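You operate a simulated robot arm through the tools that you are given. There is no shell and no other tool.

You are at the controls of a simulated robot arm. One attempt, no reset.

## Task
Put things in order on the corner bench. At the end: the silver hex bolt is on the small brown carton; the brown hex bolt is in the large white bin; the white filter from the corner bench stands where the folded blue cloth stood; the folded blue cloth stands on top of the brown rusty cylinder; whatever was shut is shut again. Leave all else as you found it, and nothing knocked over.

The check looks at the end state, three seconds after you hand in, the way a careful person would. Anything else that was tipped, shoved, dropped, spilled or broken makes it a failure. Flat cloth is picked up by pressing the open fingertips on it (5 to 10 N) and closing them slowly along it; thin cloth reads only 2 to 8 mm in the jaws.

## Robot
A 6-joint arm with a two-finger parallel gripper, fixed in place. Base frame: the origin is at the foot of the arm, x ahead of it, y to its left, z up; the work surface is at about z = 850. Units: mm, degrees, N and s.
With the tool pointing down near the work surface it reaches from about 260 to 680 mm from the base axis. Its first joint turns from -66.0 to 66.0 degrees. Payload 2.9 kg.
Tool frame: the origin (TCP) lies between the finger pads and is the grasp point; the fingertips stand 30 mm ahead of it; z points along the fingers, y is the line along which they close. The gripper opens to 110 mm. The fingers are 20 mm wide and 10 mm thick; the gripper's body (48 by 112 mm) begins 55 mm behind the TCP.
Orientation is that of the tool frame in the base frame, as a unit quaternion [x, y, z, w]. With the fingers straight down and closing along the base's y, the tool's x points along the base's -x, its y along +y and its z along -z.

## Interface
- The arm moves only by the tool apply_moves. Its argument "increments" is one flat list of numbers, 6 for each row, row after row: the shift along the tool's x, y, z in m, then the turn, a rotation vector about the tool's x, y, z in degrees. In form: [x, y, z, rx, ry, rz, x, y, z, rx, ry, rz, ...]. A call has 1 to 20 rows; each row is the pose to reach, as a shift and turn from the pose commanded when the call began, along the tool's axes at that moment. "grip" is the opening, from 0 (shut) to 1 (fully open), set as the call begins (left out, the last holds). Rows are played at 5 a second. More than 50 mm and 8.6 degrees between two rows, or a gripper value outside its range, and nothing of the call is played. Where a pose cannot be reached the arm comes as near as it can. A force on the tool above 40 N (or 10 N above the force at the start of the call, whichever is more), or a blocked arm, ends the call early, and 0.2 s more pass. Each finger travels about 108 mm/s and halts on what it meets, pressing with about 32 N; the grip force reading is that of the motor and also rises with nothing between the fingers. The clock runs only during rows and for 0.2 s after the last one: add rows that repeat a pose to give the fingers time. It gives the time, the measured TCP pose, the force on the tool (base axes), the opening and the grip force at its end, in the units of the frame above (readings bear some noise), with the torque about the TCP (base axes, N m) and any sound that the robot's microphone picked up.
- Cameras (640 x 400 px; columns grow to the right, rows downward): "scene" is fixed at [90.8, 440, 1389.2]; the picture's right is [-0.68, -0.74, 0.00], its down [-0.41, 0.38, -0.83] and it looks along [0.61, -0.56, -0.56] (base axes); focal length 350 px, centre (320, 200). "wrist" rides on the gripper at [72, 17, -103] in the tool frame; the picture's right is [-0.23, 0.97, 0.00], its down [-0.76, -0.18, -0.62] and it looks along [-0.61, -0.14, 0.78] (tool axes); focal length 222 px, centre (320, 200). There is no depth. A picture from a camera that has moved, and an enlarged one, comes with that camera's place and axes in the base frame and with its lens. The place of the scene camera against the robot may be out by one fixed shift of up to 12 mm in any direction.
- grab_frame(camera): a new picture of that camera. No time passes.
- zoom(camera, box): a new picture of the part [left, top, right, bottom] of that camera's present view, enlarged. No time passes.
- finish_job(): hands the job in; it is judged then, once.

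Places have to be worked out from the pictures, the camera data and where the tool is seen. Open the gripper and draw the arm clear of the work before you hand the job in, unless the task says otherwise.

The tools are called after "Emit:" as a command line: name --argument value ..., lists and objects as JSON in quotes. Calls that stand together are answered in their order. apply_moves: Moves the arm, as the interface text tells. Its arguments: {"type":"object","properties":{"increments":{"type":"array","items":{"type":"number"}},"grip":{"type":"number"}},"required":["increments"]} The other tools are called the same way: grab_frame (camera) takes a picture; zoom (camera, box) takes an enlarged picture of a part of a camera's view; finish_job () hands the job in.

At the start:

```text
time_s: 0.0
eef_pos: [417.6, -70.9, 1154.2]
orientation: [0.0, 1.0, 0.0, 0.0]
wrist_force: [0.0, -0.4, -0.2]
ft_torque: [0.03, 0.02, -0.01]
gripper_width: 110.2
grip_force: 0.1
```

scene: 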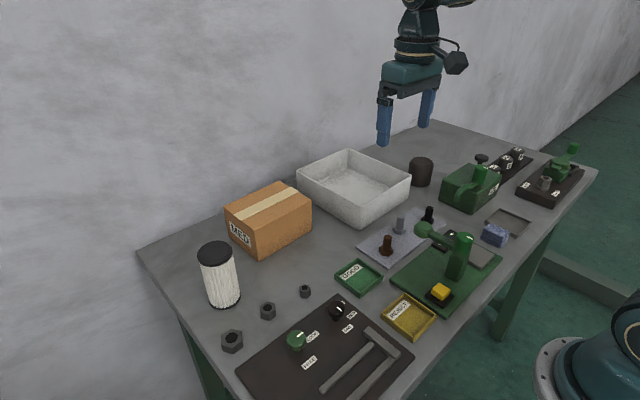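
wrist: 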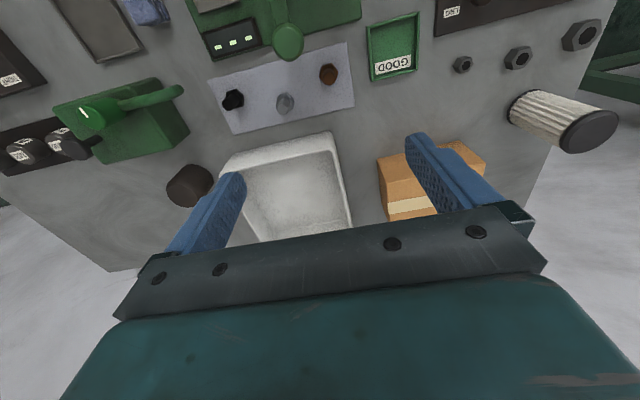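

I start by looking closer at the bench in both cameras before moving anything.

Emit:
zoom --camera "scene" --box '[340, 120, 540, 245]'

Emit:
zoom --camera "scene" --box '[180, 180, 340, 280]'

Emit:
zoom --camera "scene" --box '[330, 190, 530, 315]'

Emit:
zoom --camera "scene" --box '[430, 120, 610, 240]'

Emit:
zoom --camera "wrist" --box '[0, 0, 320, 200]'

Emit:
zoom --camera "wrist" --box '[320, 0, 640, 200]'

```text
3.20 times, centred on (440, 182) of scene
camera zoom: at [90.8, 440.0, 1389.2], right [-0.68, -0.74, 0.0], down [-0.41, 0.38, -0.83], along [0.61, -0.56, -0.56], focal length 1119 px, centre (-64, 256)
```

zoom: 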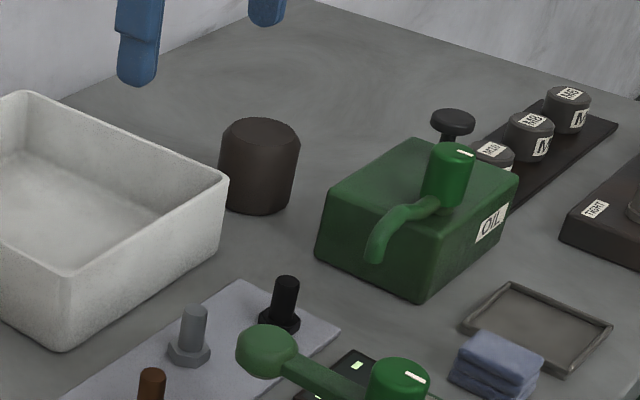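

```text
4.00 times, centred on (260, 230) of scene
camera zoom: at [90.8, 440.0, 1389.2], right [-0.68, -0.74, 0.0], down [-0.41, 0.38, -0.83], along [0.61, -0.56, -0.56], focal length 1399 px, centre (560, 80)
```

zoom: 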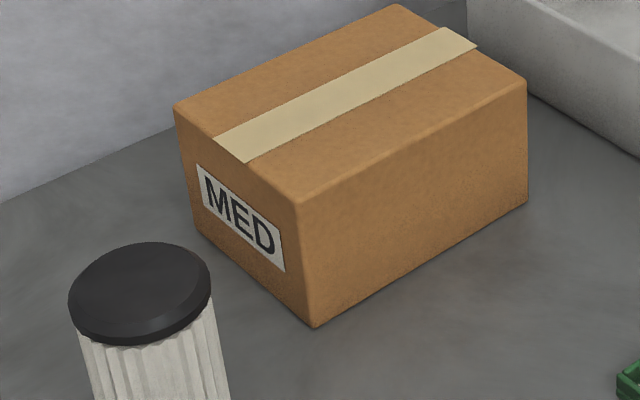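

```text
3.20 times, centred on (430, 252) of scene
camera zoom: at [90.8, 440.0, 1389.2], right [-0.68, -0.74, 0.0], down [-0.41, 0.38, -0.83], along [0.61, -0.56, -0.56], focal length 1119 px, centre (-32, 32)
```

zoom: 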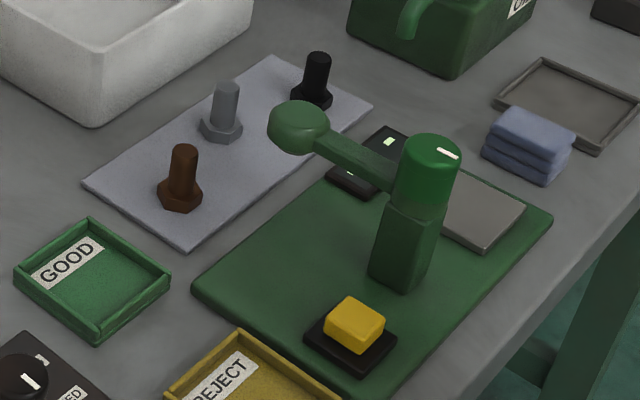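

```text
3.33 times, centred on (520, 180) of scene
camera zoom: at [90.8, 440.0, 1389.2], right [-0.68, -0.74, 0.0], down [-0.41, 0.38, -0.83], along [0.61, -0.56, -0.56], focal length 1166 px, centre (-347, 267)
```

zoom: 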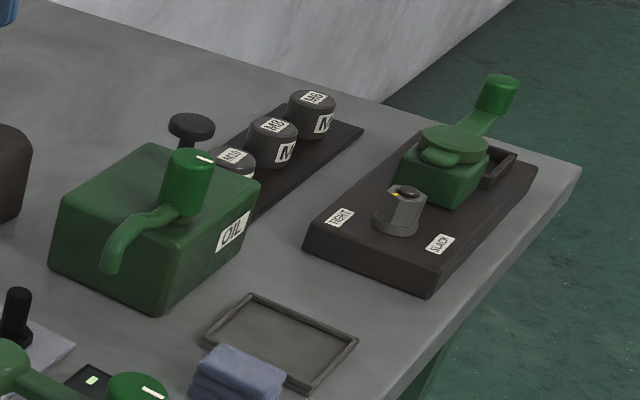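

```text
2.00 times, centred on (160, 100) of wrist
camera zoom: at [345.0, -53.8, 1257.3], right [0.23, 0.97, 0.0], down [0.76, -0.18, 0.62], along [0.61, -0.14, -0.78], focal length 444 px, centre (640, 400)
```

zoom: 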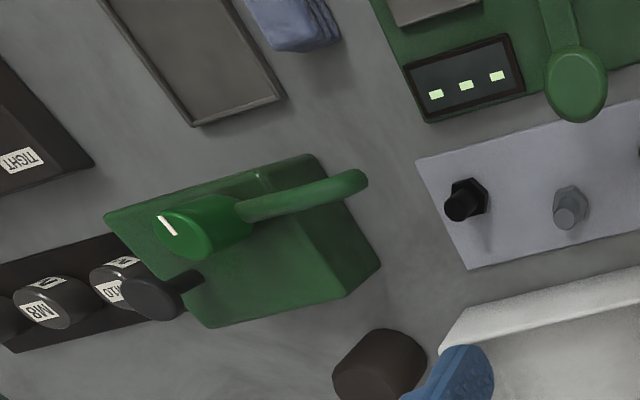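

```text
2.00 times, centred on (480, 100) of wrist
camera zoom: at [345.0, -53.8, 1257.3], right [0.23, 0.97, 0.0], down [0.76, -0.18, 0.62], along [0.61, -0.14, -0.78], focal length 444 px, centre (0, 400)
```

zoom: 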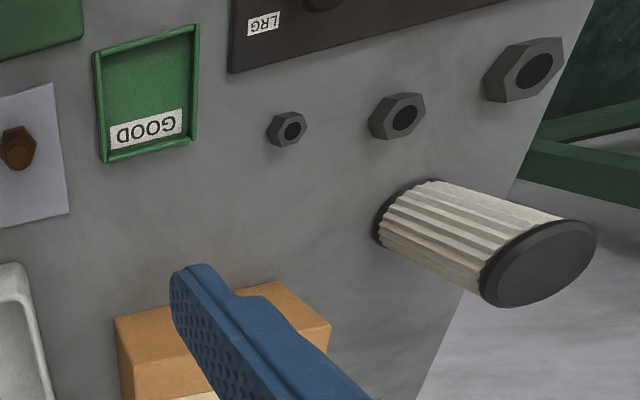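

The scene shows the folded cloth near (276, -284), the rusty cylinder near (545, -380), the filter near (540, 268), silver bolt near (448, -152) and brown bolt near (425, -71). I move high over the cloth to get a better look at it.

Emit:
apply_moves --increments '[0.02, -0.03, 0.005, 0, 0, 0, 0.04, -0.06, 0.01, 0, 0, 0, 0.06, -0.09, 0.015, 0, 0, 0, 0.08, -0.12, 0.02, 0, 0, 0, 0.1, -0.15, 0.025, 0, 0, 0, 0.12, -0.18, 0.03, 0, 0, 0, 0.13, -0.205, 0.034, 0, 0, 0, 0.13, -0.205, 0.034, 0, 0, 0]' --grip 1

Emit:
grab_frame --camera "wrist"

Emit:
grab_frame --camera "scene"

```text
time_s: 1.8
eef_pos: [288.6, -275.3, 1119.1]
orientation: [0.0, 1.0, 0.0, -0.001]
wrist_force: [0.6, 0.3, -0.5]
ft_torque: [0.01, -0.01, 0.05]
gripper_width: 110.2
grip_force: 0.0
```

```text
taken
camera wrist: at [214.4, -258.8, 1223.0], right [0.23, 0.97, 0.0], down [0.76, -0.18, 0.62], along [0.61, -0.14, -0.78], focal length 222 px, centre (320, 200)
```

wrist: 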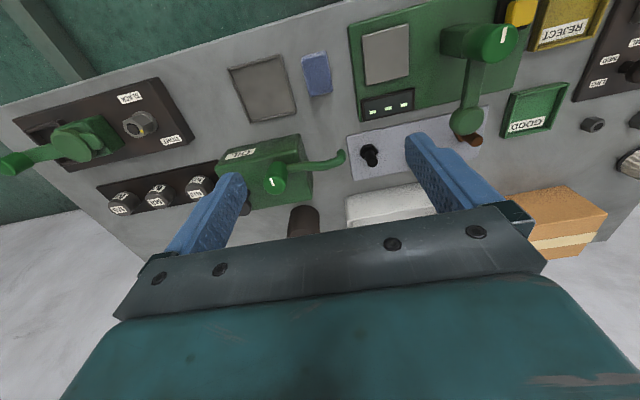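

```text
taken
```

scene: 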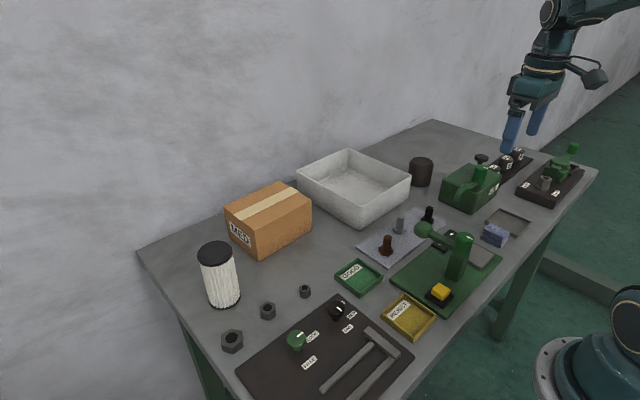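

Emit:
zoom --camera "wrist" --box '[220, 20, 380, 120]'

Emit:
zoom --camera "wrist" --box '[340, 20, 540, 145]'

Emit:
zoom --camera "scene" --box '[440, 190, 540, 252]'

Emit:
zoom --camera "wrist" --box '[220, 130, 380, 240]'

```text
4.00 times, centred on (300, 70) of wrist
camera zoom: at [214.4, -258.8, 1223.0], right [0.23, 0.97, 0.0], down [0.76, -0.18, 0.62], along [0.61, -0.14, -0.78], focal length 888 px, centre (400, 720)
```

zoom: 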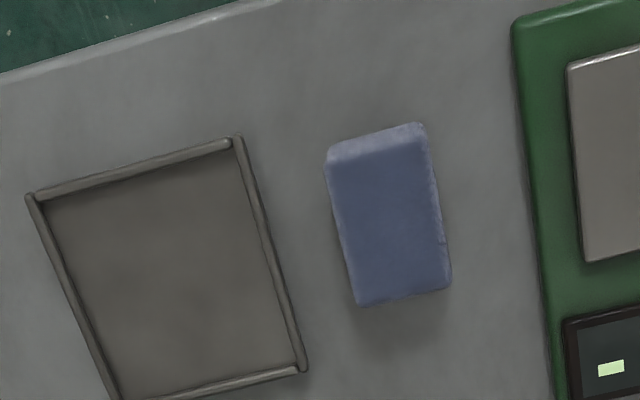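

```text
3.20 times, centred on (440, 82) of wrist
camera zoom: at [214.4, -258.8, 1223.0], right [0.23, 0.97, 0.0], down [0.76, -0.18, 0.62], along [0.61, -0.14, -0.78], focal length 711 px, centre (-64, 576)
```

zoom: 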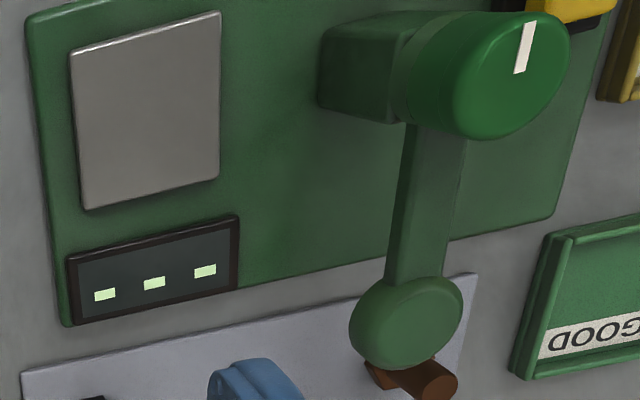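

```text
6.40 times, centred on (490, 221) of scene
camera zoom: at [90.8, 440.0, 1389.2], right [-0.68, -0.74, 0.0], down [-0.41, 0.38, -0.83], along [0.61, -0.56, -0.56], focal length 2238 px, centre (-768, 66)
```

zoom: 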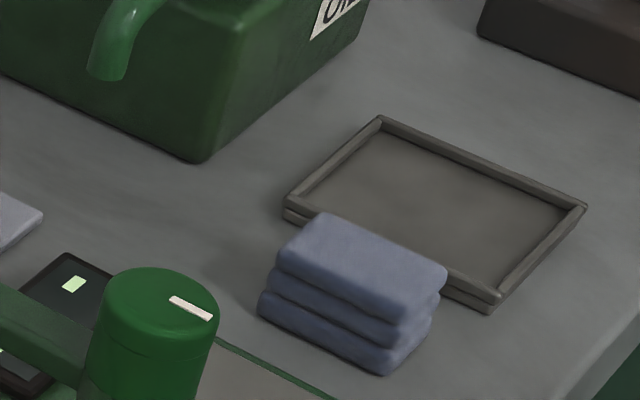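

```text
3.64 times, centred on (300, 185) of wrist
camera zoom: at [214.4, -258.8, 1223.0], right [0.23, 0.97, 0.0], down [0.76, -0.18, 0.62], along [0.61, -0.14, -0.78], focal length 808 px, centre (393, 254)
```

zoom: 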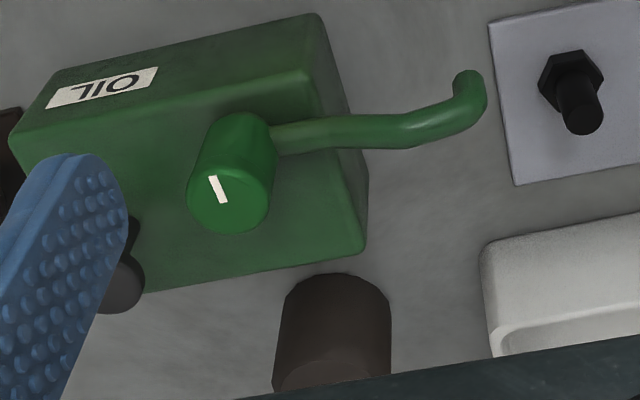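

The cloth is an axis-aligned block of about 45 (x) by 33 (y) by 25 mm centred near (271, -275), with the tray edge at y≈-320 and the green plate edge at y≈-225. I will turn the tool 90° so the fingers close along x, where there is free space, and come down partway to check.

Emit:
apply_moves --increments '[0.001, 0, 0.008, 0, 0, 7.5, 0.003, 0, 0.016, 0, 0, 15, 0.004, 0, 0.024, 0, 0, 22.5, 0.006, 0, 0.032, 0, 0, 30, 0.007, 0, 0.04, 0, 0, 37.5, 0.009, 0, 0.048, 0, 0, 45, 0.01, 0, 0.056, 0, 0, 52.5, 0.012, 0, 0.064, 0, 0, 60, 0.013, 0, 0.072, 0, 0, 67.5, 0.015, 0, 0.08, 0, 0, 75, 0.016, 0, 0.09, 0, 0, 82.5, 0.0176, 0, 0.1, 0, 0, 90, 0.0176, 0, 0.1, 0, 0, 90]' --grip 0.8

Emit:
grab_frame --camera "wrist"

Emit:
grab_frame --camera "scene"

```text
time_s: 4.6
eef_pos: [271.6, -276.4, 1019.1]
orientation: [0.708, 0.706, 0.0, 0.0]
wrist_force: [0.7, 0.0, -0.3]
ft_torque: [-0.01, 0.0, 0.01]
gripper_width: 88.2
grip_force: 0.1
```

```text
taken
camera wrist: at [287.0, -203.0, 1123.1], right [0.97, -0.23, 0.0], down [-0.18, -0.76, 0.62], along [-0.14, -0.61, -0.78], focal length 222 px, centre (320, 200)
```

wrist: 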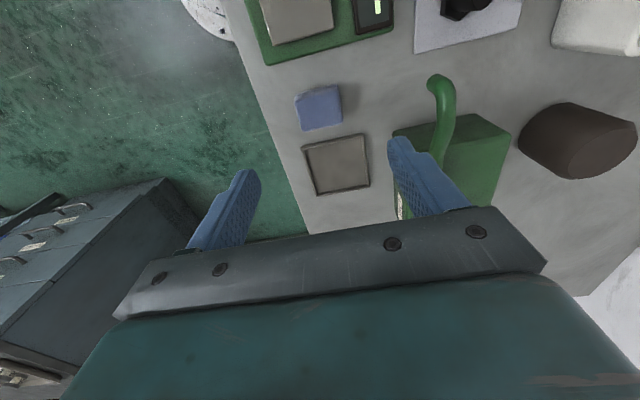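

```text
taken
```

scene: 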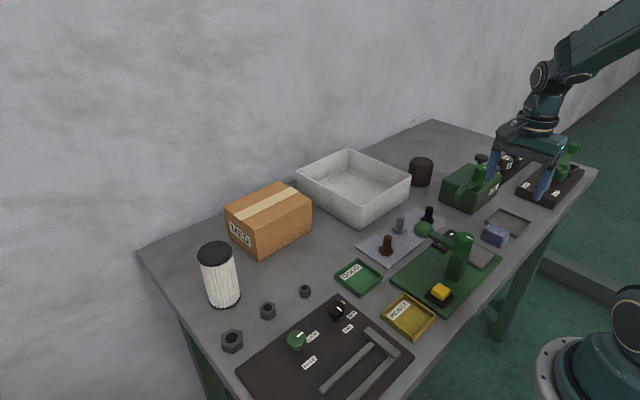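

Emit:
zoom --camera "wrist" --box '[240, 40, 400, 140]'

Emit:
zoom --camera "wrist" --box '[480, 60, 640, 200]'

```text
4.00 times, centred on (320, 90) of wrist
camera zoom: at [287.0, -203.0, 1123.1], right [0.97, -0.23, 0.0], down [-0.18, -0.76, 0.62], along [-0.14, -0.61, -0.78], focal length 888 px, centre (320, 640)
```

zoom: 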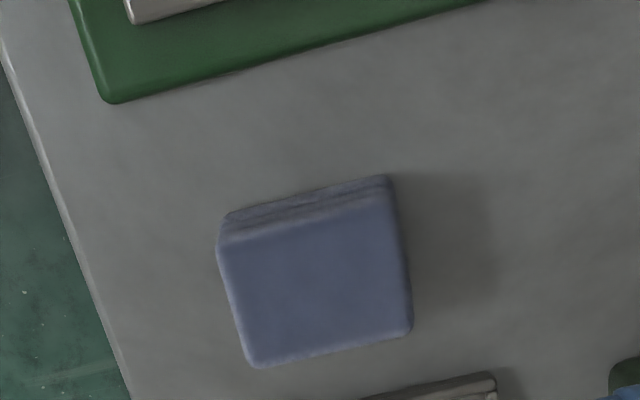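

```text
2.86 times, centred on (560, 130) of wrist
camera zoom: at [287.0, -203.0, 1123.1], right [0.97, -0.23, 0.0], down [-0.18, -0.76, 0.62], along [-0.14, -0.61, -0.78], focal length 635 px, centre (-366, 400)
```

zoom: 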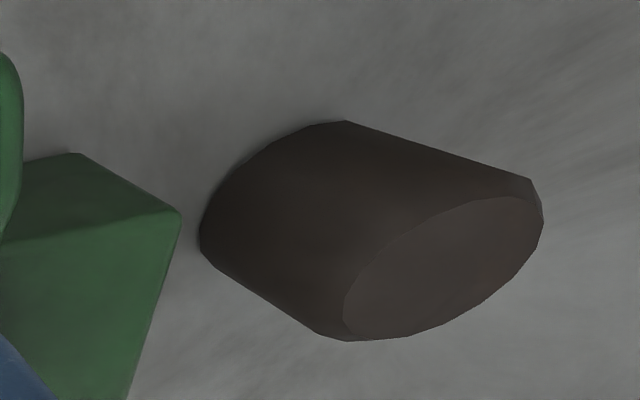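

The cloth centre is confirmed at about (270.5, -276), top z≈875, right under the tool. I go down until the fingertips are about 4 mm above the table with a 70 mm opening.

Emit:
apply_moves --increments '[0, 0, 0.03, 0, 0, 0, 0, 0, 0.06, 0, 0, 0, 0, 0, 0.09, 0, 0, 0, 0, 0, 0.105, 0, 0, 0, 0, 0, 0.115, 0, 0, 0, 0, 0, 0.123, 0, 0, 0, 0, 0, 0.13, 0, 0, 0, 0, 0, 0.134, 0, 0, 0, 0, 0, 0.134, 0, 0, 0]' --grip 0.64

Emit:
grab_frame --camera "wrist"

Emit:
zoom --camera "scene" --box '[430, 150, 590, 260]'

```text
time_s: 6.6
eef_pos: [270.9, -275.2, 884.3]
orientation: [0.707, 0.707, 0.001, 0.0]
wrist_force: [1.1, 0.1, -0.1]
ft_torque: [0.01, -0.01, 0.02]
gripper_width: 70.5
grip_force: 0.0
```

```text
taken
camera wrist: at [287.3, -203.5, 988.5], right [0.97, -0.23, 0.0], down [-0.18, -0.76, 0.62], along [-0.14, -0.61, -0.78], focal length 222 px, centre (320, 200)
```

wrist: 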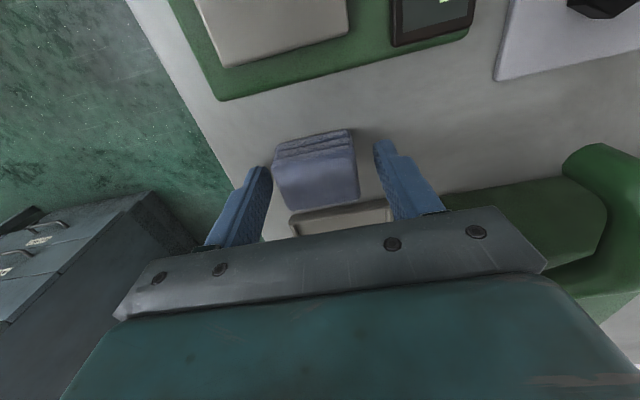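

```text
3.64 times, centred on (510, 205) of scene
camera zoom: at [90.8, 440.0, 1389.2], right [-0.68, -0.74, 0.0], down [-0.41, 0.38, -0.83], along [0.61, -0.56, -0.56], focal length 1272 px, centre (-371, 182)
```

zoom: 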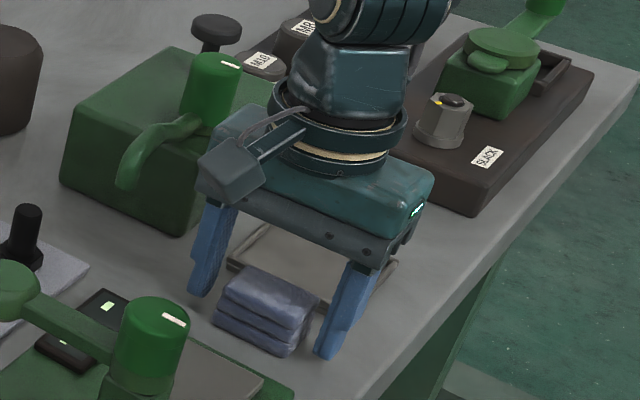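

The fingers straddle the cloth with free gaps on both sides and no force. I close on it.

Emit:
apply_moves --increments '[0, 0, 0, 0, 0, 0, 0, 0, 0, 0, 0, 0, 0, 0, 0, 0, 0, 0, 0, 0, 0, 0, 0, 0]' --grip 0.3

Emit:
grab_frame --camera "wrist"

```text
time_s: 7.6
eef_pos: [271.2, -276.9, 884.5]
orientation: [0.707, 0.707, 0.0, -0.001]
wrist_force: [-0.1, -0.6, 0.1]
ft_torque: [-0.01, -0.01, -0.03]
gripper_width: 48.9
grip_force: 31.7
```

```text
taken
camera wrist: at [287.4, -203.6, 988.6], right [0.97, -0.23, 0.0], down [-0.18, -0.76, 0.62], along [-0.14, -0.61, -0.78], focal length 222 px, centre (320, 200)
```

wrist: 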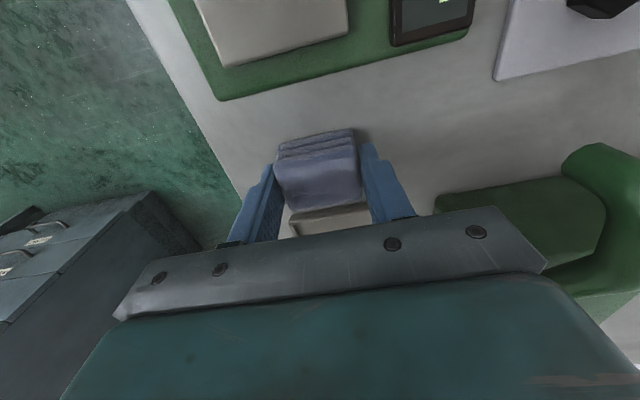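

The cloth is held at 48.9 mm with firm grip. I lift it straight up to about z 1065 and check.

Emit:
apply_moves --increments '[0, 0, -0.005, 0, 0, 0, 0, 0, -0.015, 0, 0, 0, 0, 0, -0.035, 0, 0, 0, 0, 0, -0.065, 0, 0, 0, 0, 0, -0.095, 0, 0, 0, 0, 0, -0.125, 0, 0, 0, 0, 0, -0.155, 0, 0, 0, 0, 0, -0.18, 0, 0, 0, 0, 0, -0.18, 0, 0, 0]'

Emit:
grab_frame --camera "wrist"

Emit:
grab_frame --camera "scene"

```text
time_s: 9.6
eef_pos: [270.5, -276.1, 1065.1]
orientation: [0.707, 0.708, -0.001, 0.0]
wrist_force: [0.7, 0.2, -1.1]
ft_torque: [-0.02, -0.02, -0.03]
gripper_width: 48.6
grip_force: 32.0
```

```text
taken
camera wrist: at [287.0, -203.6, 1169.3], right [0.97, -0.23, 0.0], down [-0.18, -0.76, 0.62], along [-0.14, -0.61, -0.78], focal length 222 px, centre (320, 200)
```

wrist: 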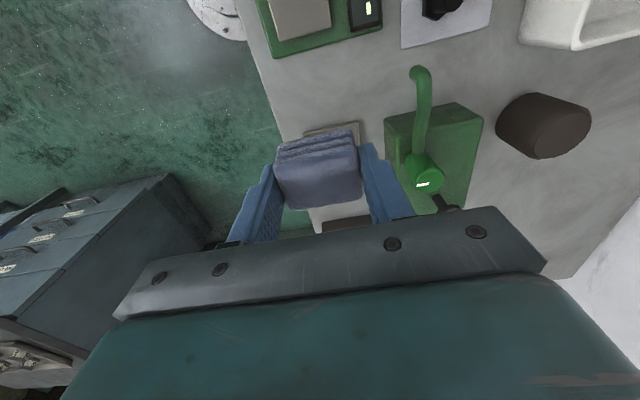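

```text
taken
```

scene: 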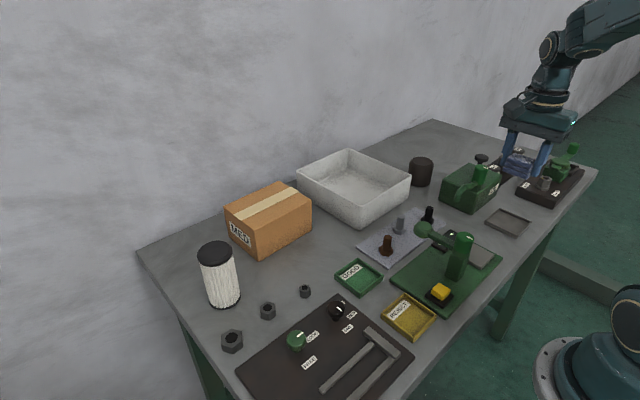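

The cloth came up cleanly. I zoom on the cylinder to refine its place before carrying the cloth there.

Emit:
zoom --camera "wrist" --box '[470, 70, 630, 170]'

Emit:
zoom --camera "scene" --box '[390, 140, 470, 200]'

```text
4.00 times, centred on (550, 120) of wrist
camera zoom: at [287.0, -203.6, 1169.3], right [0.97, -0.23, 0.0], down [-0.18, -0.76, 0.62], along [-0.14, -0.61, -0.78], focal length 888 px, centre (-600, 520)
```

zoom: 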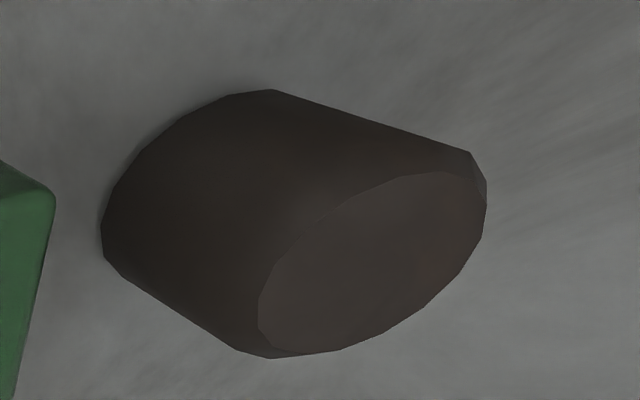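

```text
6.67 times, centred on (430, 170) of scene
camera zoom: at [90.8, 440.0, 1389.2], right [-0.68, -0.74, 0.0], down [-0.41, 0.38, -0.83], along [0.61, -0.56, -0.56], focal length 2331 px, centre (-413, 400)
```

zoom: 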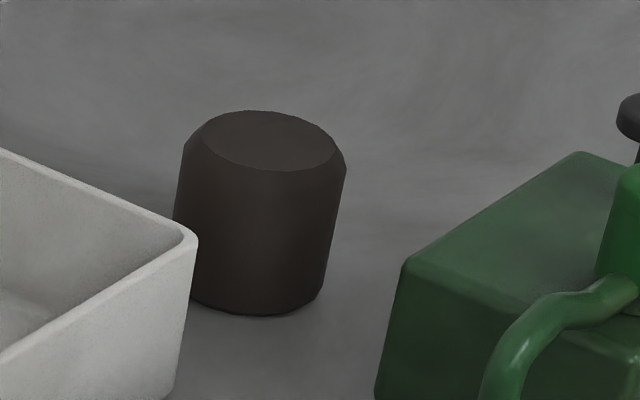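

From two views the cylinder's centre is near (536, -367) with its flat top at about z 920. I carry the cloth over it at z≈1065 and look again.

Emit:
apply_moves --increments '[-0.01, 0.03, 0, 0, 0, 0, -0.02, 0.06, 0, 0, 0, 0, -0.031, 0.09, 0, 0, 0, 0, -0.041, 0.12, 0, 0, 0, 0, -0.051, 0.15, 0, 0, 0, 0, -0.062, 0.18, 0, 0, 0, 0, -0.072, 0.21, 0, 0, 0, 0, -0.082, 0.24, 0, 0, 0, 0, -0.091, 0.266, 0, 0, 0, 0, -0.091, 0.266, 0, 0, 0, 0]'

Emit:
grab_frame --camera "wrist"

Emit:
zoom --camera "scene" --box '[350, 80, 510, 200]'

```text
time_s: 11.8
eef_pos: [535.5, -367.5, 1067.5]
orientation: [0.707, 0.707, 0.0, -0.001]
wrist_force: [0.3, 0.2, 0.2]
ft_torque: [0.01, -0.01, 0.03]
gripper_width: 49.0
grip_force: 32.3
```

```text
taken
camera wrist: at [551.7, -294.6, 1171.0], right [0.97, -0.23, 0.0], down [-0.18, -0.76, 0.62], along [-0.14, -0.61, -0.78], focal length 222 px, centre (320, 200)
```

wrist: 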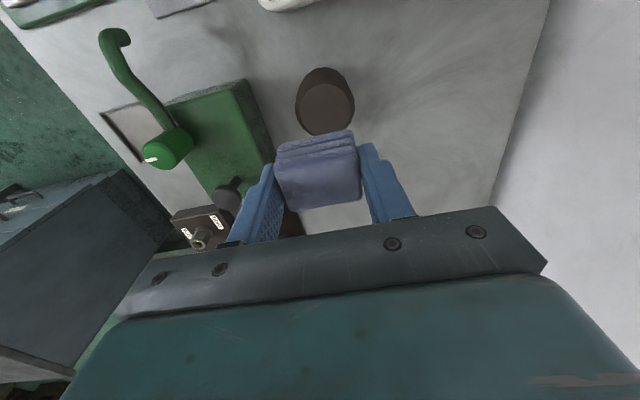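

```text
3.33 times, centred on (430, 140) of scene
camera zoom: at [90.8, 440.0, 1389.2], right [-0.68, -0.74, 0.0], down [-0.41, 0.38, -0.83], along [0.61, -0.56, -0.56], focal length 1166 px, centre (-47, 400)
```

zoom: 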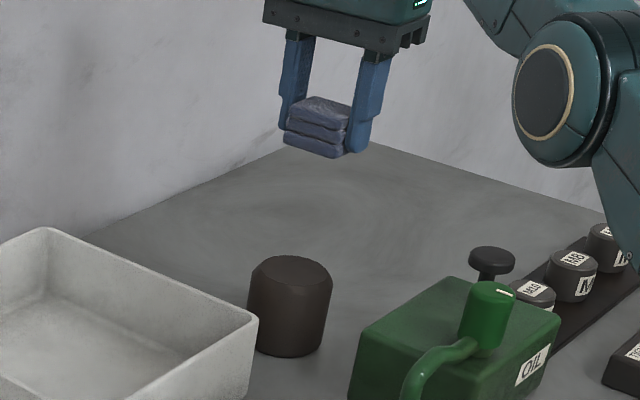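

Emit:
zoom --camera "wrist" --box '[260, 40, 400, 140]'

```text
4.00 times, centred on (330, 90) of wrist
camera zoom: at [551.7, -294.6, 1171.0], right [0.97, -0.23, 0.0], down [-0.18, -0.76, 0.62], along [-0.14, -0.61, -0.78], focal length 888 px, centre (280, 640)
```

zoom: 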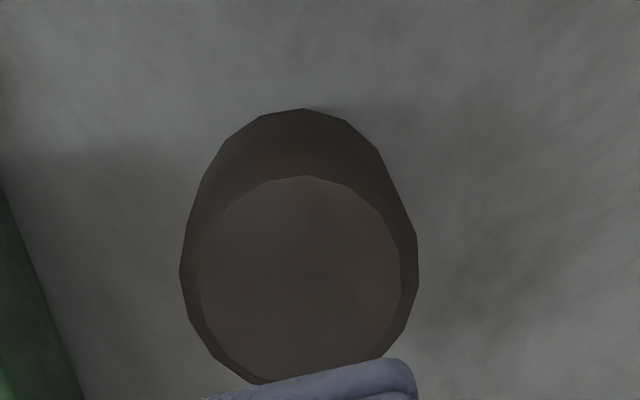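

The close view puts the cylinder top centre at about (539.5, -369), top z≈920, flat diameter ≈55 mm. I shift by about 3 mm and descend to leave the cloth roughly 10 mm above the top.

Emit:
apply_moves --increments '[-0.001, 0.0015, 0.025, 0, 0, 0, -0.002, 0.003, 0.05, 0, 0, 0, -0.002, 0.003, 0.075, 0, 0, 0, -0.002, 0.003, 0.09, 0, 0, 0, -0.002, 0.003, 0.1, 0, 0, 0, -0.002, 0.003, 0.1, 0, 0, 0]'

Emit:
grab_frame --camera "wrist"

Emit:
zoom --camera "scene" --box '[370, 110, 470, 200]'

```text
time_s: 13.2
eef_pos: [538.7, -369.3, 966.9]
orientation: [0.707, 0.707, 0.0, 0.0]
wrist_force: [0.8, -0.1, -0.4]
ft_torque: [0.01, 0.01, 0.01]
gripper_width: 48.8
grip_force: 31.9
```

```text
taken
camera wrist: at [554.7, -296.5, 1069.5], right [0.97, -0.23, 0.0], down [-0.18, -0.76, 0.62], along [-0.14, -0.61, -0.78], focal length 222 px, centre (320, 200)
```

wrist: 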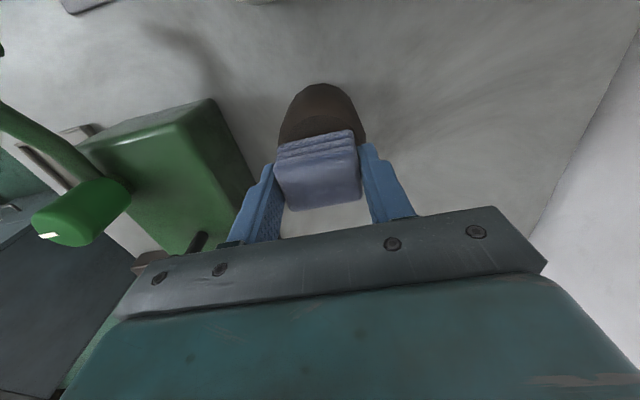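

```text
4.44 times, centred on (420, 155) of scene
camera zoom: at [90.8, 440.0, 1389.2], right [-0.68, -0.74, 0.0], down [-0.41, 0.38, -0.83], along [0.61, -0.56, -0.56], focal length 1554 px, centre (-124, 400)
```

zoom: 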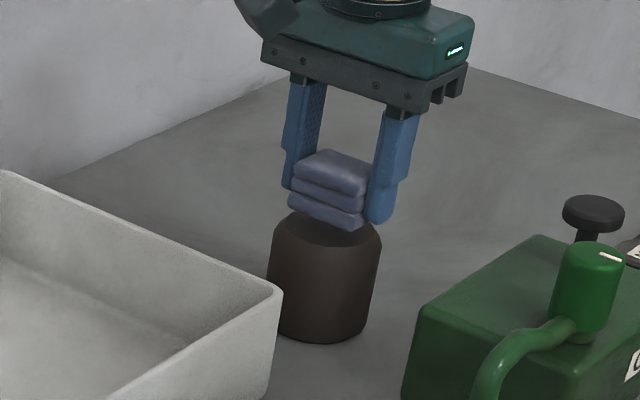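

The cloth is centred over the cylinder with about 12 mm to go. I lower it in small steps, watching the force.

Emit:
apply_moves --increments '[0, 0, 0.003, 0, 0, 0, 0, 0, 0.006, 0, 0, 0, 0, 0, 0.008, 0, 0, 0, 0, 0, 0.0095, 0, 0, 0, 0, 0, 0.0095, 0, 0, 0]'

Emit:
zoom --camera "scene" --box '[380, 130, 460, 190]'

```text
time_s: 14.4
eef_pos: [538.4, -369.1, 957.8]
orientation: [0.707, 0.707, 0.0, 0.0]
wrist_force: [-0.1, -0.5, -0.5]
ft_torque: [0.01, 0.05, 0.03]
gripper_width: 49.0
grip_force: 32.0
```

```text
6.67 times, centred on (420, 160) of scene
camera zoom: at [90.8, 440.0, 1389.2], right [-0.68, -0.74, 0.0], down [-0.41, 0.38, -0.83], along [0.61, -0.56, -0.56], focal length 2331 px, centre (-347, 467)
```

zoom: 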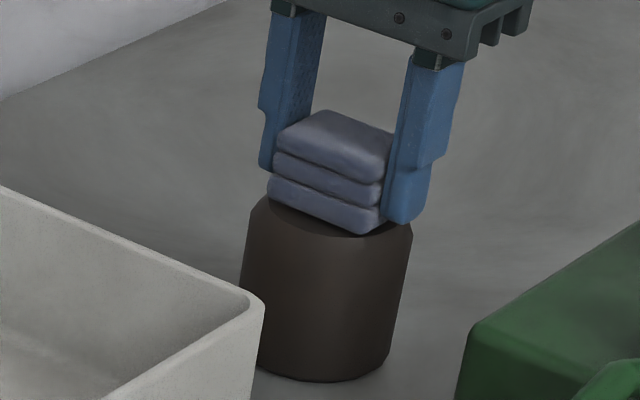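

No contact yet, so I continue down in millimetre steps.

Emit:
apply_moves --increments '[0, 0, 0.001, 0, 0, 0, 0, 0, 0.002, 0, 0, 0, 0, 0, 0.003, 0, 0, 0, 0, 0, 0.003, 0, 0, 0]'

Emit:
zoom --camera "scene" --box '[380, 130, 460, 190]'

```text
time_s: 15.4
eef_pos: [539.3, -369.0, 955.1]
orientation: [0.707, 0.707, 0.0, 0.002]
wrist_force: [-1.0, 2.0, 11.1]
ft_torque: [0.12, 0.26, -0.04]
gripper_width: 48.9
grip_force: 31.7
```

```text
6.67 times, centred on (420, 160) of scene
camera zoom: at [90.6, 440.2, 1389.1], right [-0.68, -0.74, 0.0], down [-0.41, 0.38, -0.83], along [0.61, -0.56, -0.56], focal length 2331 px, centre (-347, 467)
```

zoom: 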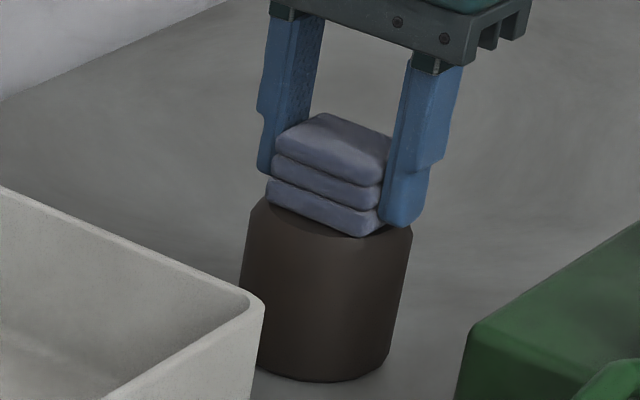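

Contact is felt (about 11 N upward). I ease off 0.7 mm and open the fingers modestly.

Emit:
apply_moves --increments '[0, 0, -0.0007, 0, 0, 0, 0, 0, -0.0007, 0, 0, 0]'

Emit:
apply_moves --increments '[0, 0, 0, 0, 0, 0, 0, 0, 0, 0, 0, 0, 0, 0, 0, 0, 0, 0]' --grip 0.6

Emit:
zoom --camera "scene" --box '[380, 130, 460, 190]'

Emit:
grab_frame --camera "wrist"

```text
time_s: 16.0
eef_pos: [539.1, -369.0, 955.2]
orientation: [0.706, 0.708, 0.0, 0.001]
wrist_force: [-1.3, 1.3, 12.9]
ft_torque: [0.06, 0.18, 0.01]
gripper_width: 48.8
grip_force: 32.4
```

```text
time_s: 16.8
eef_pos: [538.4, -369.4, 953.1]
orientation: [0.707, 0.708, 0.0, 0.0]
wrist_force: [0.0, 0.8, 0.3]
ft_torque: [0.01, 0.02, 0.01]
gripper_width: 65.9
grip_force: 0.1
```

```text
6.67 times, centred on (420, 160) of scene
camera zoom: at [90.8, 440.0, 1389.2], right [-0.68, -0.74, 0.0], down [-0.41, 0.38, -0.83], along [0.61, -0.56, -0.56], focal length 2331 px, centre (-347, 467)
```

zoom: 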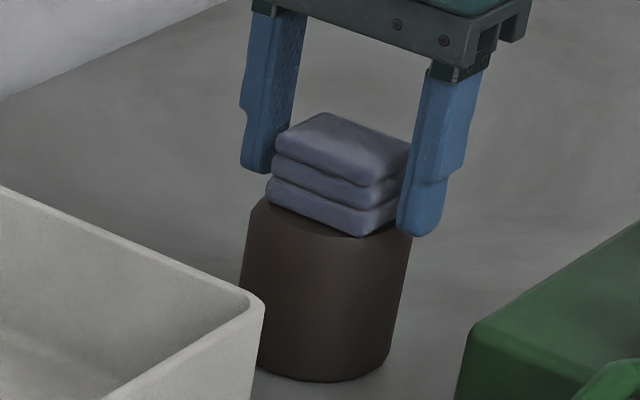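

```text
taken
camera wrist: at [555.4, -296.5, 1057.1], right [0.97, -0.23, 0.0], down [-0.18, -0.76, 0.62], along [-0.14, -0.61, -0.78], focal length 222 px, centre (320, 200)
```

wrist: 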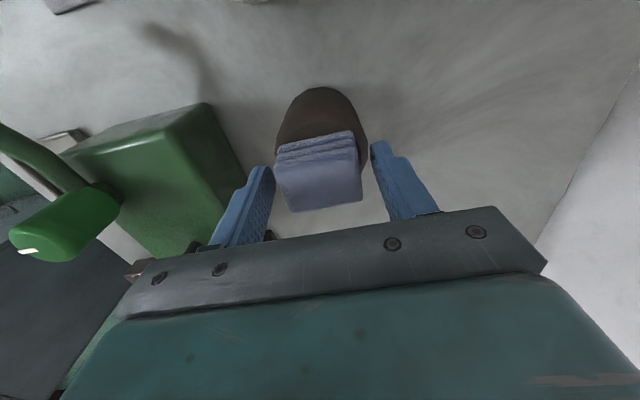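

The cloth sits on the cylinder and the fingers are clear on both sides. I retreat straight up.

Emit:
apply_moves --increments '[0, 0, -0.01, 0, 0, 0, 0, 0, -0.03, 0, 0, 0, 0, 0, -0.06, 0, 0, 0, 0, 0, -0.09, 0, 0, 0, 0, 0, -0.12, 0, 0, 0, 0, 0, -0.15, 0, 0, 0, 0, 0, -0.15, 0, 0, 0]'

Emit:
grab_frame --camera "wrist"

Emit:
zoom --camera "scene" --box '[370, 130, 470, 200]'

```text
time_s: 18.4
eef_pos: [527.6, -359.9, 1098.9]
orientation: [0.707, 0.707, 0.0, 0.0]
wrist_force: [-0.6, -1.1, 0.0]
ft_torque: [-0.03, 0.02, 0.0]
gripper_width: 66.0
grip_force: 0.1
out of reach, approached as far as the arm can: row 5, 6, 7
```

```text
taken
camera wrist: at [544.3, -286.2, 1203.4], right [0.97, -0.23, 0.0], down [-0.18, -0.76, 0.62], along [-0.14, -0.61, -0.78], focal length 222 px, centre (320, 200)
```

wrist: 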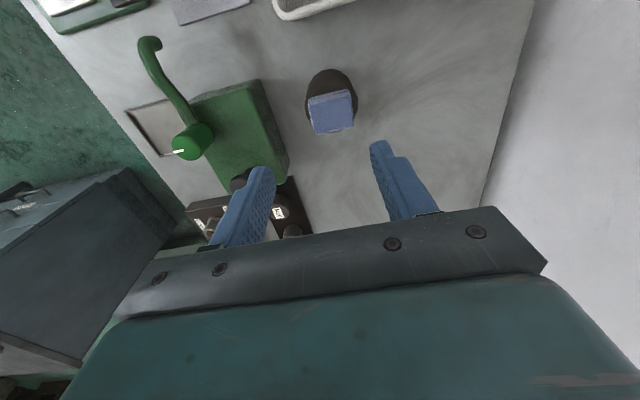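

```text
5.71 times, centred on (420, 165) of scene
camera zoom: at [90.8, 440.0, 1389.2], right [-0.68, -0.74, 0.0], down [-0.41, 0.38, -0.83], along [0.61, -0.56, -0.56], focal length 1998 px, centre (-251, 400)
```

zoom: 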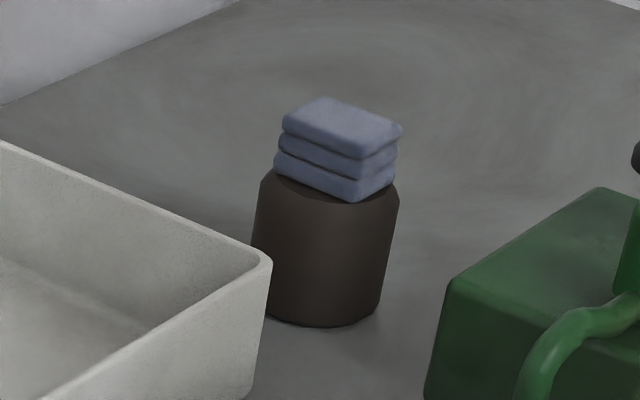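

The cloth stands squarely on the cylinder. Next I swing over the bolts, turning the tool back so the fingers close along y, to measure them.

Emit:
apply_moves --increments '[0.02, -0.008, 0.003, 0, 0, -7.5, 0.042, -0.016, 0.005, 0, 0, -15, 0.064, -0.025, 0.008, 0, 0, -22.5, 0.085, -0.033, 0.01, 0, 0, -30, 0.106, -0.042, 0.013, 0, 0, -37.5, 0.128, -0.05, 0.015, 0, 0, -45, 0.149, -0.058, 0.018, 0, 0, -52.5, 0.17, -0.067, 0.02, 0, 0, -60, 0.191, -0.075, 0.023, 0, 0, -67.5, 0.213, -0.083, 0.025, 0, 0, -75, 0.234, -0.092, 0.028, 0, 0, -82.5, 0.255, -0.1, 0.03, 0, 0, -90, 0.255, -0.1, 0.03, 0, 0, -90]'

Emit:
grab_frame --camera "wrist"

Emit:
zoom --camera "scene" --box '[350, 190, 450, 265]'

```text
time_s: 21.2
eef_pos: [428.8, -106.1, 1071.1]
orientation: [-0.001, 1.0, 0.0, 0.0]
wrist_force: [0.4, -0.7, 0.0]
ft_torque: [0.01, 0.0, 0.02]
gripper_width: 65.7
grip_force: 0.0
```

```text
taken
camera wrist: at [355.2, -88.0, 1173.5], right [0.23, 0.97, 0.0], down [0.76, -0.18, 0.62], along [0.61, -0.14, -0.78], focal length 222 px, centre (320, 200)
```

wrist: 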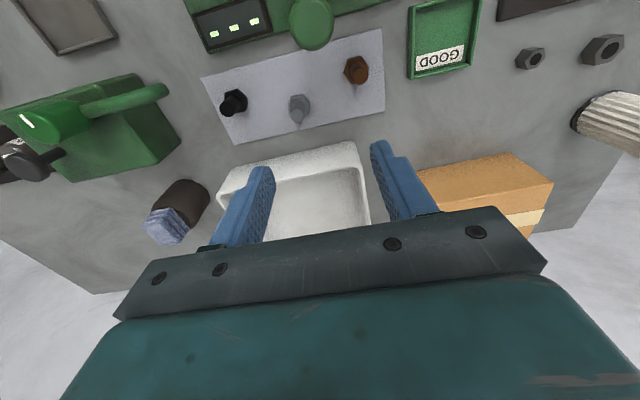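

```text
5.33 times, centred on (400, 228) of scene
camera zoom: at [90.8, 440.0, 1389.2], right [-0.68, -0.74, 0.0], down [-0.41, 0.38, -0.83], along [0.61, -0.56, -0.56], focal length 1865 px, centre (-107, 53)
```

zoom: 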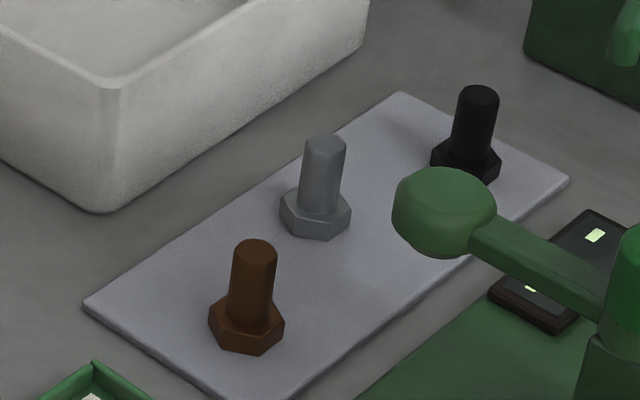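

Emit:
zoom --camera "wrist" --box '[200, 30, 400, 155]'

Emit:
zoom --camera "wrist" --box '[400, 60, 640, 240]'

Emit:
zoom --camera "scene" --box '[170, 140, 420, 310]'

```text
3.20 times, centred on (300, 92) of wrist
camera zoom: at [355.2, -88.0, 1173.5], right [0.23, 0.97, 0.0], down [0.76, -0.18, 0.62], along [0.61, -0.14, -0.78], focal length 711 px, centre (384, 544)
```

zoom: 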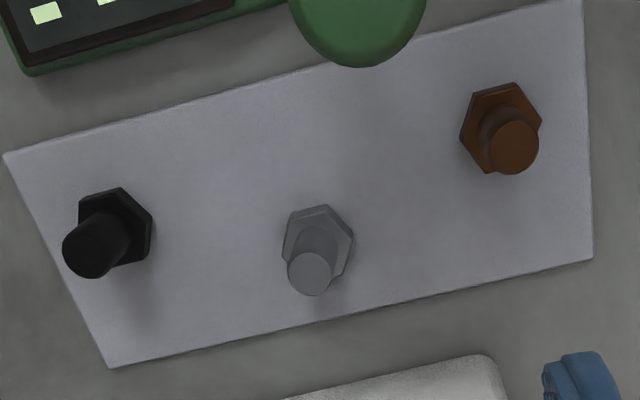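

```text
2.22 times, centred on (520, 150) of wrist
camera zoom: at [355.2, -88.0, 1173.5], right [0.23, 0.97, 0.0], down [0.76, -0.18, 0.62], along [0.61, -0.14, -0.78], focal length 494 px, centre (-124, 311)
```

zoom: 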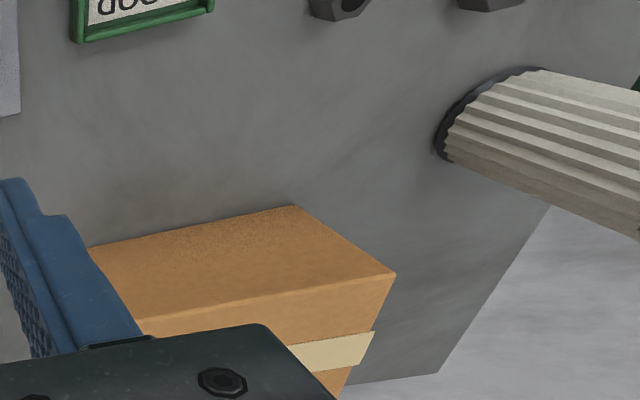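

```text
2.35 times, centred on (295, 225) of scene
camera zoom: at [90.8, 440.0, 1389.2], right [-0.68, -0.74, 0.0], down [-0.41, 0.38, -0.83], along [0.61, -0.56, -0.56], focal length 823 px, centre (379, 141)
```

zoom: 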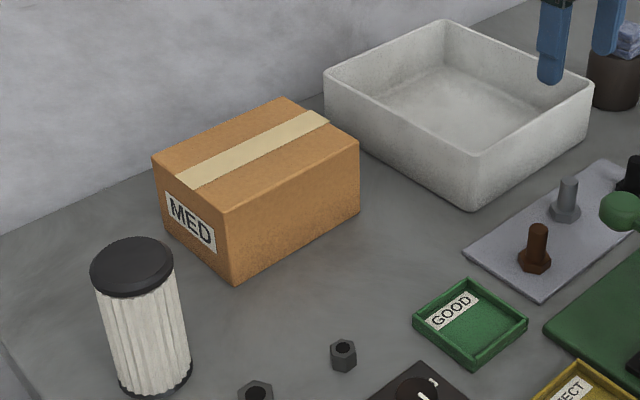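

The bolts stand head-down: silver at about (436.6, -136), brown at about (410.5, -55), shank tops at z≈898; the carton's near face is at x≈582 with its top at z≈938. I move over the silver bolt and come down to z≈960 first.

Emit:
apply_moves --increments '[-0.004, -0.015, 0.02, 0, 0, 0, -0.0078, -0.03, 0.04, 0, 0, 0, -0.0078, -0.03, 0.07, 0, 0, 0, -0.0078, -0.03, 0.095, 0, 0, 0, -0.0078, -0.03, 0.111, 0, 0, 0, -0.0078, -0.03, 0.111, 0, 0, 0]' --grip 0.42

Emit:
grab_frame --camera "wrist"

Emit:
zoom --camera "scene" --box '[350, 170, 470, 260]'

```text
time_s: 22.6
eef_pos: [435.7, -134.0, 957.1]
orientation: [0.0, 1.0, 0.0, 0.0]
wrist_force: [-0.3, 1.3, 0.7]
ft_torque: [-0.03, -0.02, -0.01]
gripper_width: 46.3
grip_force: 0.1
```

```text
taken
camera wrist: at [362.7, -118.0, 1060.0], right [0.23, 0.97, 0.0], down [0.76, -0.18, 0.62], along [0.61, -0.14, -0.78], focal length 222 px, centre (320, 200)
```

wrist: 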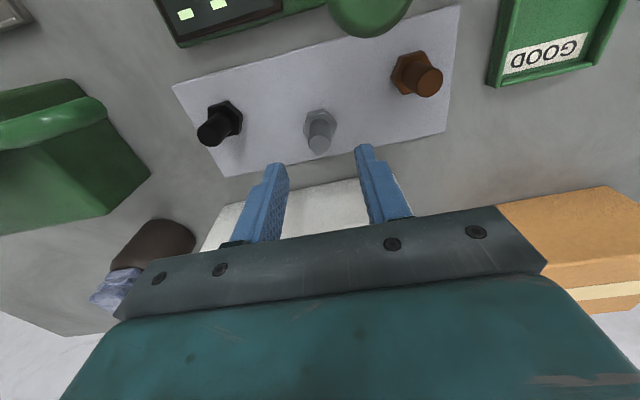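

```text
4.44 times, centred on (410, 215) of scene
camera zoom: at [90.8, 440.0, 1389.2], right [-0.68, -0.74, 0.0], down [-0.41, 0.38, -0.83], along [0.61, -0.56, -0.56], focal length 1554 px, centre (-80, 133)
```

zoom: 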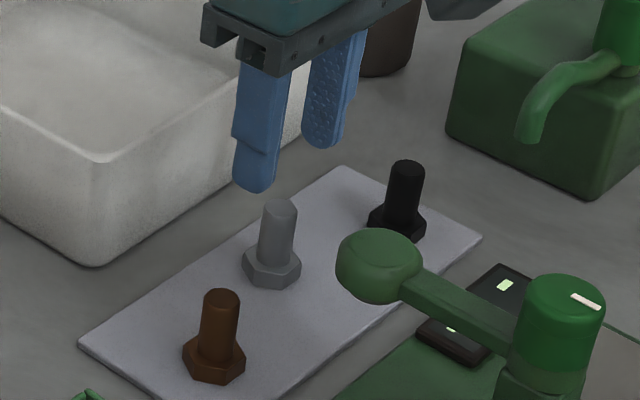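

Emit:
zoom --camera "wrist" --box '[260, 80, 380, 180]'

```text
4.00 times, centred on (320, 130) of wrist
camera zoom: at [362.7, -118.0, 1060.0], right [0.23, 0.97, 0.0], down [0.76, -0.18, 0.62], along [0.61, -0.14, -0.78], focal length 888 px, centre (320, 480)
```

zoom: 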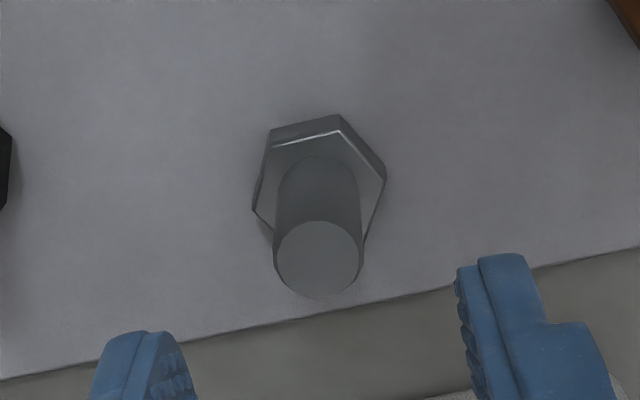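

The silver bolt is right under the tool (estimate (436, -135), 17 mm shank). I go down 55 mm so the tips stop just above the hex head, then close.

Emit:
apply_moves --increments '[0, -0.0005, 0.02, 0, 0, 0, 0, -0.0005, 0.035, 0, 0, 0, 0, -0.0005, 0.045, 0, 0, 0, 0, -0.0005, 0.051, 0, 0, 0, 0, -0.0005, 0.054, 0, 0, 0, 0, -0.0005, 0.054, 0, 0, 0]'

Emit:
grab_frame --camera "wrist"

Emit:
zoom --camera "scene" --box '[350, 170, 470, 260]'

```text
time_s: 24.0
eef_pos: [437.9, -134.5, 904.9]
orientation: [0.0, 1.0, 0.0, 0.0]
wrist_force: [-0.9, 0.3, -0.1]
ft_torque: [-0.02, -0.05, 0.0]
gripper_width: 46.2
grip_force: 0.2
```

```text
taken
camera wrist: at [364.1, -118.4, 1007.5], right [0.23, 0.97, 0.0], down [0.76, -0.18, 0.62], along [0.61, -0.14, -0.78], focal length 222 px, centre (320, 200)
```

wrist: 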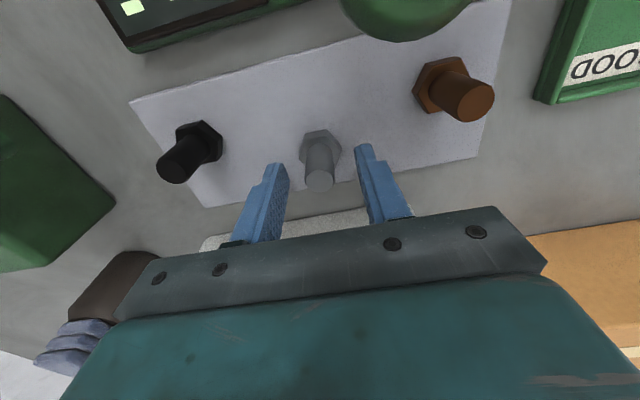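

```text
4.44 times, centred on (410, 215) of scene
camera zoom: at [90.8, 440.0, 1389.2], right [-0.68, -0.74, 0.0], down [-0.41, 0.38, -0.83], along [0.61, -0.56, -0.56], focal length 1554 px, centre (-80, 133)
```

zoom: 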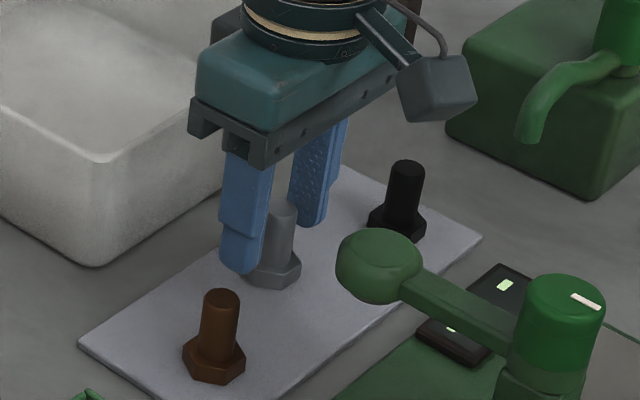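

The fingers straddle the shank evenly above the head. I close on it.

Emit:
apply_moves --increments '[0, 0, 0, 0, 0, 0, 0, 0, 0, 0, 0, 0, 0, 0, 0, 0, 0, 0, 0, 0, 0, 0, 0, 0]' --grip 0.05

Emit:
grab_frame --camera "wrist"

```text
time_s: 25.0
eef_pos: [437.5, -135.2, 903.8]
orientation: [0.0, 1.0, 0.0, 0.001]
wrist_force: [-0.9, -1.0, -0.1]
ft_torque: [-0.06, 0.0, -0.01]
gripper_width: 16.8
grip_force: 32.4
```

```text
taken
camera wrist: at [364.2, -118.4, 1007.7], right [0.23, 0.97, 0.0], down [0.76, -0.18, 0.62], along [0.61, -0.14, -0.78], focal length 222 px, centre (320, 200)
```

wrist: 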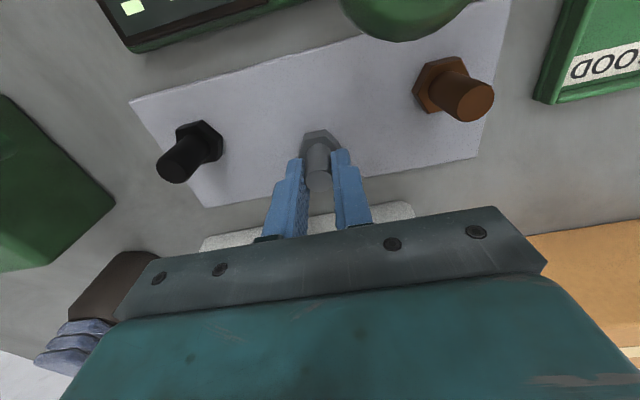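

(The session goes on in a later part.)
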